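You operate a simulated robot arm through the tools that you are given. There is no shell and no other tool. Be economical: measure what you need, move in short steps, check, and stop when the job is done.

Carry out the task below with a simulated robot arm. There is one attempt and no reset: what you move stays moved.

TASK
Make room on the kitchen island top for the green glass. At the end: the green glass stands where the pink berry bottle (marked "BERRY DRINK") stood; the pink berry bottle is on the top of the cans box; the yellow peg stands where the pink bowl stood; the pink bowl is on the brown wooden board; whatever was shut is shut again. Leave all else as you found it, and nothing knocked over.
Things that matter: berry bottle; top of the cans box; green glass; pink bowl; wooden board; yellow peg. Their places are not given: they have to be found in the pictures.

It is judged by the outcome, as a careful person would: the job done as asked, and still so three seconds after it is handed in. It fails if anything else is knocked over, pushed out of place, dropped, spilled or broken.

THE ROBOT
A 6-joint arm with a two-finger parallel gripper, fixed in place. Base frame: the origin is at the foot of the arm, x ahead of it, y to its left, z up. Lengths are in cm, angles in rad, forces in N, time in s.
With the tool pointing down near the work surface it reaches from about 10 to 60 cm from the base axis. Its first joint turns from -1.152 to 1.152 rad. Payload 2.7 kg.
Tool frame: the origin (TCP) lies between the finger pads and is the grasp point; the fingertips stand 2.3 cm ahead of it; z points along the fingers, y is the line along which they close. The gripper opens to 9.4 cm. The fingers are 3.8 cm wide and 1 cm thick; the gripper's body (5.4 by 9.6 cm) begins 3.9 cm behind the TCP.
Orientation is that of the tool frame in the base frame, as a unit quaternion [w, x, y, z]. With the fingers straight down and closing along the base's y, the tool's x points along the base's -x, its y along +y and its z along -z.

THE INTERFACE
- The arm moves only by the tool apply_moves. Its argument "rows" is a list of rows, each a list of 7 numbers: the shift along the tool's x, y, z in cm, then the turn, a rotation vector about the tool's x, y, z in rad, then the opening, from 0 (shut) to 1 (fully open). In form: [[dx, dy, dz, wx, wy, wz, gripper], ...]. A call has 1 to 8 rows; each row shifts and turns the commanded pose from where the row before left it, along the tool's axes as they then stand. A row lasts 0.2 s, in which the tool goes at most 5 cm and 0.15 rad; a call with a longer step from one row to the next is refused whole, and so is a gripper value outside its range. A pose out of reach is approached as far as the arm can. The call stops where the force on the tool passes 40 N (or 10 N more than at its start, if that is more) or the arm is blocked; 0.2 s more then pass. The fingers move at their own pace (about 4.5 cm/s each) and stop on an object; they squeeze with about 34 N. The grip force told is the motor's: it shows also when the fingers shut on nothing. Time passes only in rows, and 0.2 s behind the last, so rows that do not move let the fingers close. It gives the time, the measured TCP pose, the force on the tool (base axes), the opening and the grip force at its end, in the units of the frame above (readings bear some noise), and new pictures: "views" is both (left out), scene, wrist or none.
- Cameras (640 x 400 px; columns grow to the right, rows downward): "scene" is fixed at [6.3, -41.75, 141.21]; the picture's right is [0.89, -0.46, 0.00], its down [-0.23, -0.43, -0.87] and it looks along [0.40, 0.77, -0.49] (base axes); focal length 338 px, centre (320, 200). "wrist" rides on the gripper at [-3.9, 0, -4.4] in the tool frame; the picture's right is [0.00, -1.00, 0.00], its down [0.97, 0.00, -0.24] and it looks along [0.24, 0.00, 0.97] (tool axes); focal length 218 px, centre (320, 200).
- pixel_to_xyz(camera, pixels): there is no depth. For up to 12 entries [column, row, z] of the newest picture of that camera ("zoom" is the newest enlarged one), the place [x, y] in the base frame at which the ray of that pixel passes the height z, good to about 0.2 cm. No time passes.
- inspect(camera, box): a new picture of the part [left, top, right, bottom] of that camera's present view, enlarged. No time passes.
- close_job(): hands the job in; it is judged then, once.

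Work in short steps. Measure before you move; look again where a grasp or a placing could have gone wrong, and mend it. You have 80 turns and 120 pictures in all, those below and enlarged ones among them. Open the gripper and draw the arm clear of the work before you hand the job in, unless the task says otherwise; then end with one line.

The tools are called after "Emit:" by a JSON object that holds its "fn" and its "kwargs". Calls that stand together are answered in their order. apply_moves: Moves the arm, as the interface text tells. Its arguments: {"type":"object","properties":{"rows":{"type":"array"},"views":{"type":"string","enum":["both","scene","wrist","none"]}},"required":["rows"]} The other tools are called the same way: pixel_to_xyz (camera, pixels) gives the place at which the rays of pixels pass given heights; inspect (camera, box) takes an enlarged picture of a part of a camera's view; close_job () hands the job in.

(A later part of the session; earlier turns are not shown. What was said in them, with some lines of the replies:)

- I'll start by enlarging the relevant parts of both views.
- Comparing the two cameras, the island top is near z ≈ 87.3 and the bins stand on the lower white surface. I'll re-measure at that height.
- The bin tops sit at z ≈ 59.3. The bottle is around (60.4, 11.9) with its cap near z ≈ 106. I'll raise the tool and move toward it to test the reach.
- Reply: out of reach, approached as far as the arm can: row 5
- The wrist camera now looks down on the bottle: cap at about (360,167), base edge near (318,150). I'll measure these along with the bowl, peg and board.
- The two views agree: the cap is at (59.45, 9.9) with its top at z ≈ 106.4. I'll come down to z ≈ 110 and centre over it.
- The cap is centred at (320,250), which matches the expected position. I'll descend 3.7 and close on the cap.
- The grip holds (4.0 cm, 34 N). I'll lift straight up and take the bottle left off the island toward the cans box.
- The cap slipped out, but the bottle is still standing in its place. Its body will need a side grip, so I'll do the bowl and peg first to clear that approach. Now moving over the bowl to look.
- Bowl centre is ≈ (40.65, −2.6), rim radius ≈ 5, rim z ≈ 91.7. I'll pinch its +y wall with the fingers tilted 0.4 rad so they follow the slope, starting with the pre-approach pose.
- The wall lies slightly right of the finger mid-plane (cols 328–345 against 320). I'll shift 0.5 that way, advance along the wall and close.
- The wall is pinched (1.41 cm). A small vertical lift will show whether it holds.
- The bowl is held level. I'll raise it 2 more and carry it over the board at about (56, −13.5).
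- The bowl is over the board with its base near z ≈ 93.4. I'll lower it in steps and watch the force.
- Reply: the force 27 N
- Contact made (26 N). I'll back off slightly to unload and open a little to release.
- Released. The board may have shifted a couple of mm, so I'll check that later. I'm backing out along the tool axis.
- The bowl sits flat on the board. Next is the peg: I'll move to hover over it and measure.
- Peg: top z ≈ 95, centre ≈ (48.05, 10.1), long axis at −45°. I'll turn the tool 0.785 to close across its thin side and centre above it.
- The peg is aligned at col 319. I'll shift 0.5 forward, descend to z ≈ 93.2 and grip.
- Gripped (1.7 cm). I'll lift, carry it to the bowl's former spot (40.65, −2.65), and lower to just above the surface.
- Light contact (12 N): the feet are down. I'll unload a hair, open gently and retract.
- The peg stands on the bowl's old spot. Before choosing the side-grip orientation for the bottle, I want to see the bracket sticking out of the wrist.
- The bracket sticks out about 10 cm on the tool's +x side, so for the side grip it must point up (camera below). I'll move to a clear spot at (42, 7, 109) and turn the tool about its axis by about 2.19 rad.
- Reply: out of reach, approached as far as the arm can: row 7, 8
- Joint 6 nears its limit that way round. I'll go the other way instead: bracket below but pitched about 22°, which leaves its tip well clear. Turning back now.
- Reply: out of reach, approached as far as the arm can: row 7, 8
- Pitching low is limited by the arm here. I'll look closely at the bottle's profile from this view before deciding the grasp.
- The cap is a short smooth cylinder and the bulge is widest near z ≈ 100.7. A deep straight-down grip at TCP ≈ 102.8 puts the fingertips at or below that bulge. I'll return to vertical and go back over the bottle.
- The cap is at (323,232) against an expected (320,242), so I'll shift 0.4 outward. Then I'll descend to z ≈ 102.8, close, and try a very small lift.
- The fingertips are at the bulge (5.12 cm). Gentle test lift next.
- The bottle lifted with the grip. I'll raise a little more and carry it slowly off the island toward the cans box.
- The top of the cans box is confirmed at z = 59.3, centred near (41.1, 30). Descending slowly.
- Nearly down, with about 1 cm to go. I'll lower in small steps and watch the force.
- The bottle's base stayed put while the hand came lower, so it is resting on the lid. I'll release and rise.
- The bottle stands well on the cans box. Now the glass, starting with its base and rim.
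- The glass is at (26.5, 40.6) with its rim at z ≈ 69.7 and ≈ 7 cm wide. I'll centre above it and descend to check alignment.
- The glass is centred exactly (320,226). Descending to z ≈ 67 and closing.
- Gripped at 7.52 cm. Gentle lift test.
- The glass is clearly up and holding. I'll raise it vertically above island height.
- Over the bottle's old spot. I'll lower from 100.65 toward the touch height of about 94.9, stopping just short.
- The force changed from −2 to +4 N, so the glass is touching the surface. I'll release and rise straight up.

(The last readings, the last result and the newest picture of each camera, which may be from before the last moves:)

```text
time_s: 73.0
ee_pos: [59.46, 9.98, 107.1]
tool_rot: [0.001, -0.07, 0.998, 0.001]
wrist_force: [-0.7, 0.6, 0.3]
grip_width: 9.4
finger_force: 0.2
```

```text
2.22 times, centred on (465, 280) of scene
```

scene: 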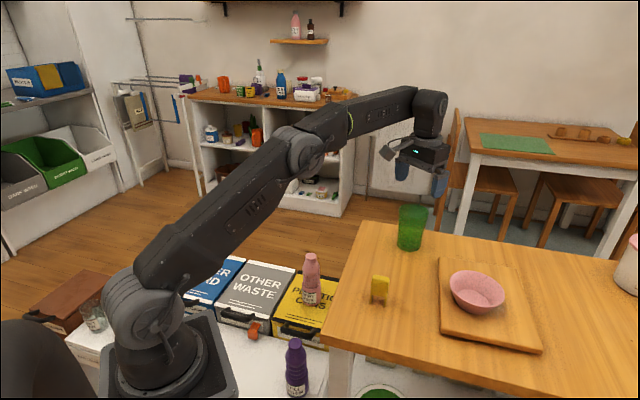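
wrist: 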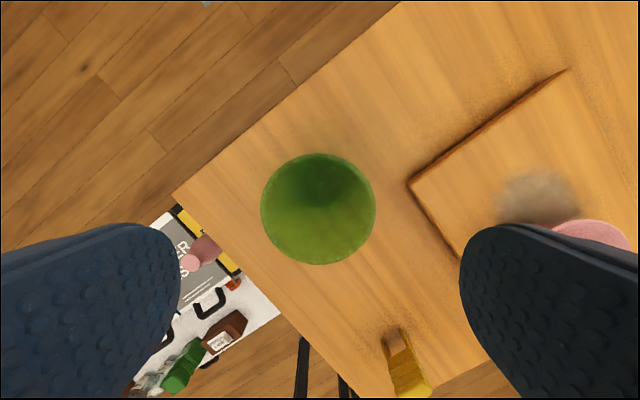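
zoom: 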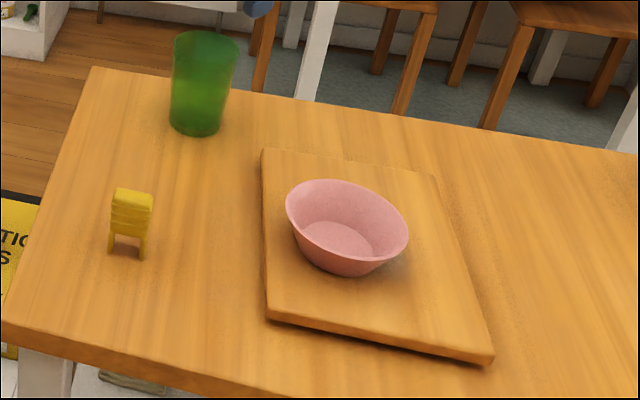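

All four items are placed and upright, and the board is within about 1 px of where it started. I'll draw the arm clear and take a last look.

Emit:
{"fn": "apply_moves", "kwargs": {"rows": [[0, 0, -2, 0, 0, 0, 1], [3.5, 1.5, -0.5, 0, 0, 0, 1], [4, 2, -0.5, 0, 0, 0, 1], [4, 2.5, 0, 0, 0, 0, 1], [4, 2, 0, 0, 0, 0, 1], [0, 0, 0, 0, 0, 0, 1]]}}

Emit:
{"fn": "inspect", "kwargs": {"camera": "scene", "box": [200, 190, 560, 400]}}

```text
time_s: 74.4
ee_pos: [42.6, 15.59, 110.13]
tool_rot: [0.002, -0.071, 0.997, 0.0]
wrist_force: [0.1, 0.7, 0.3]
grip_width: 9.4
finger_force: 0.1
```

scene: 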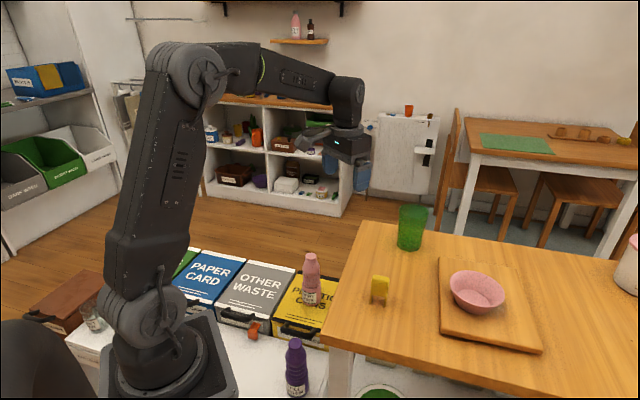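
wrist: 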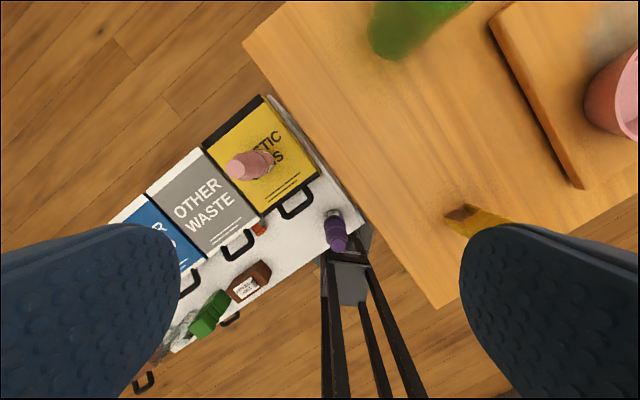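

```text
1.78 times, centred on (380, 295) of scene
```

zoom: 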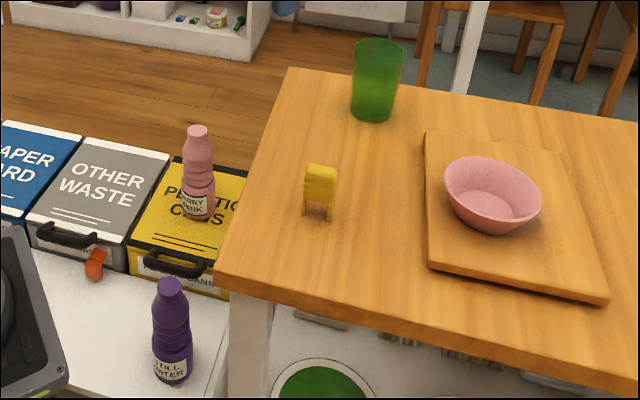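

Everything is in place and standing, the lids stayed shut, and the arm is clear with the gripper open. Handing in.

Emit:
{"fn": "close_job", "kwargs": {}}

```text
The job is handed in.
```

The green glass stands where the berry bottle was, the berry bottle is on the cans box, the pink bowl is on the board, and the yellow peg stands where the bowl was. Nothing was knocked over and no lid was opened, but the board shifted about 3–4 mm when I set the bowl down.
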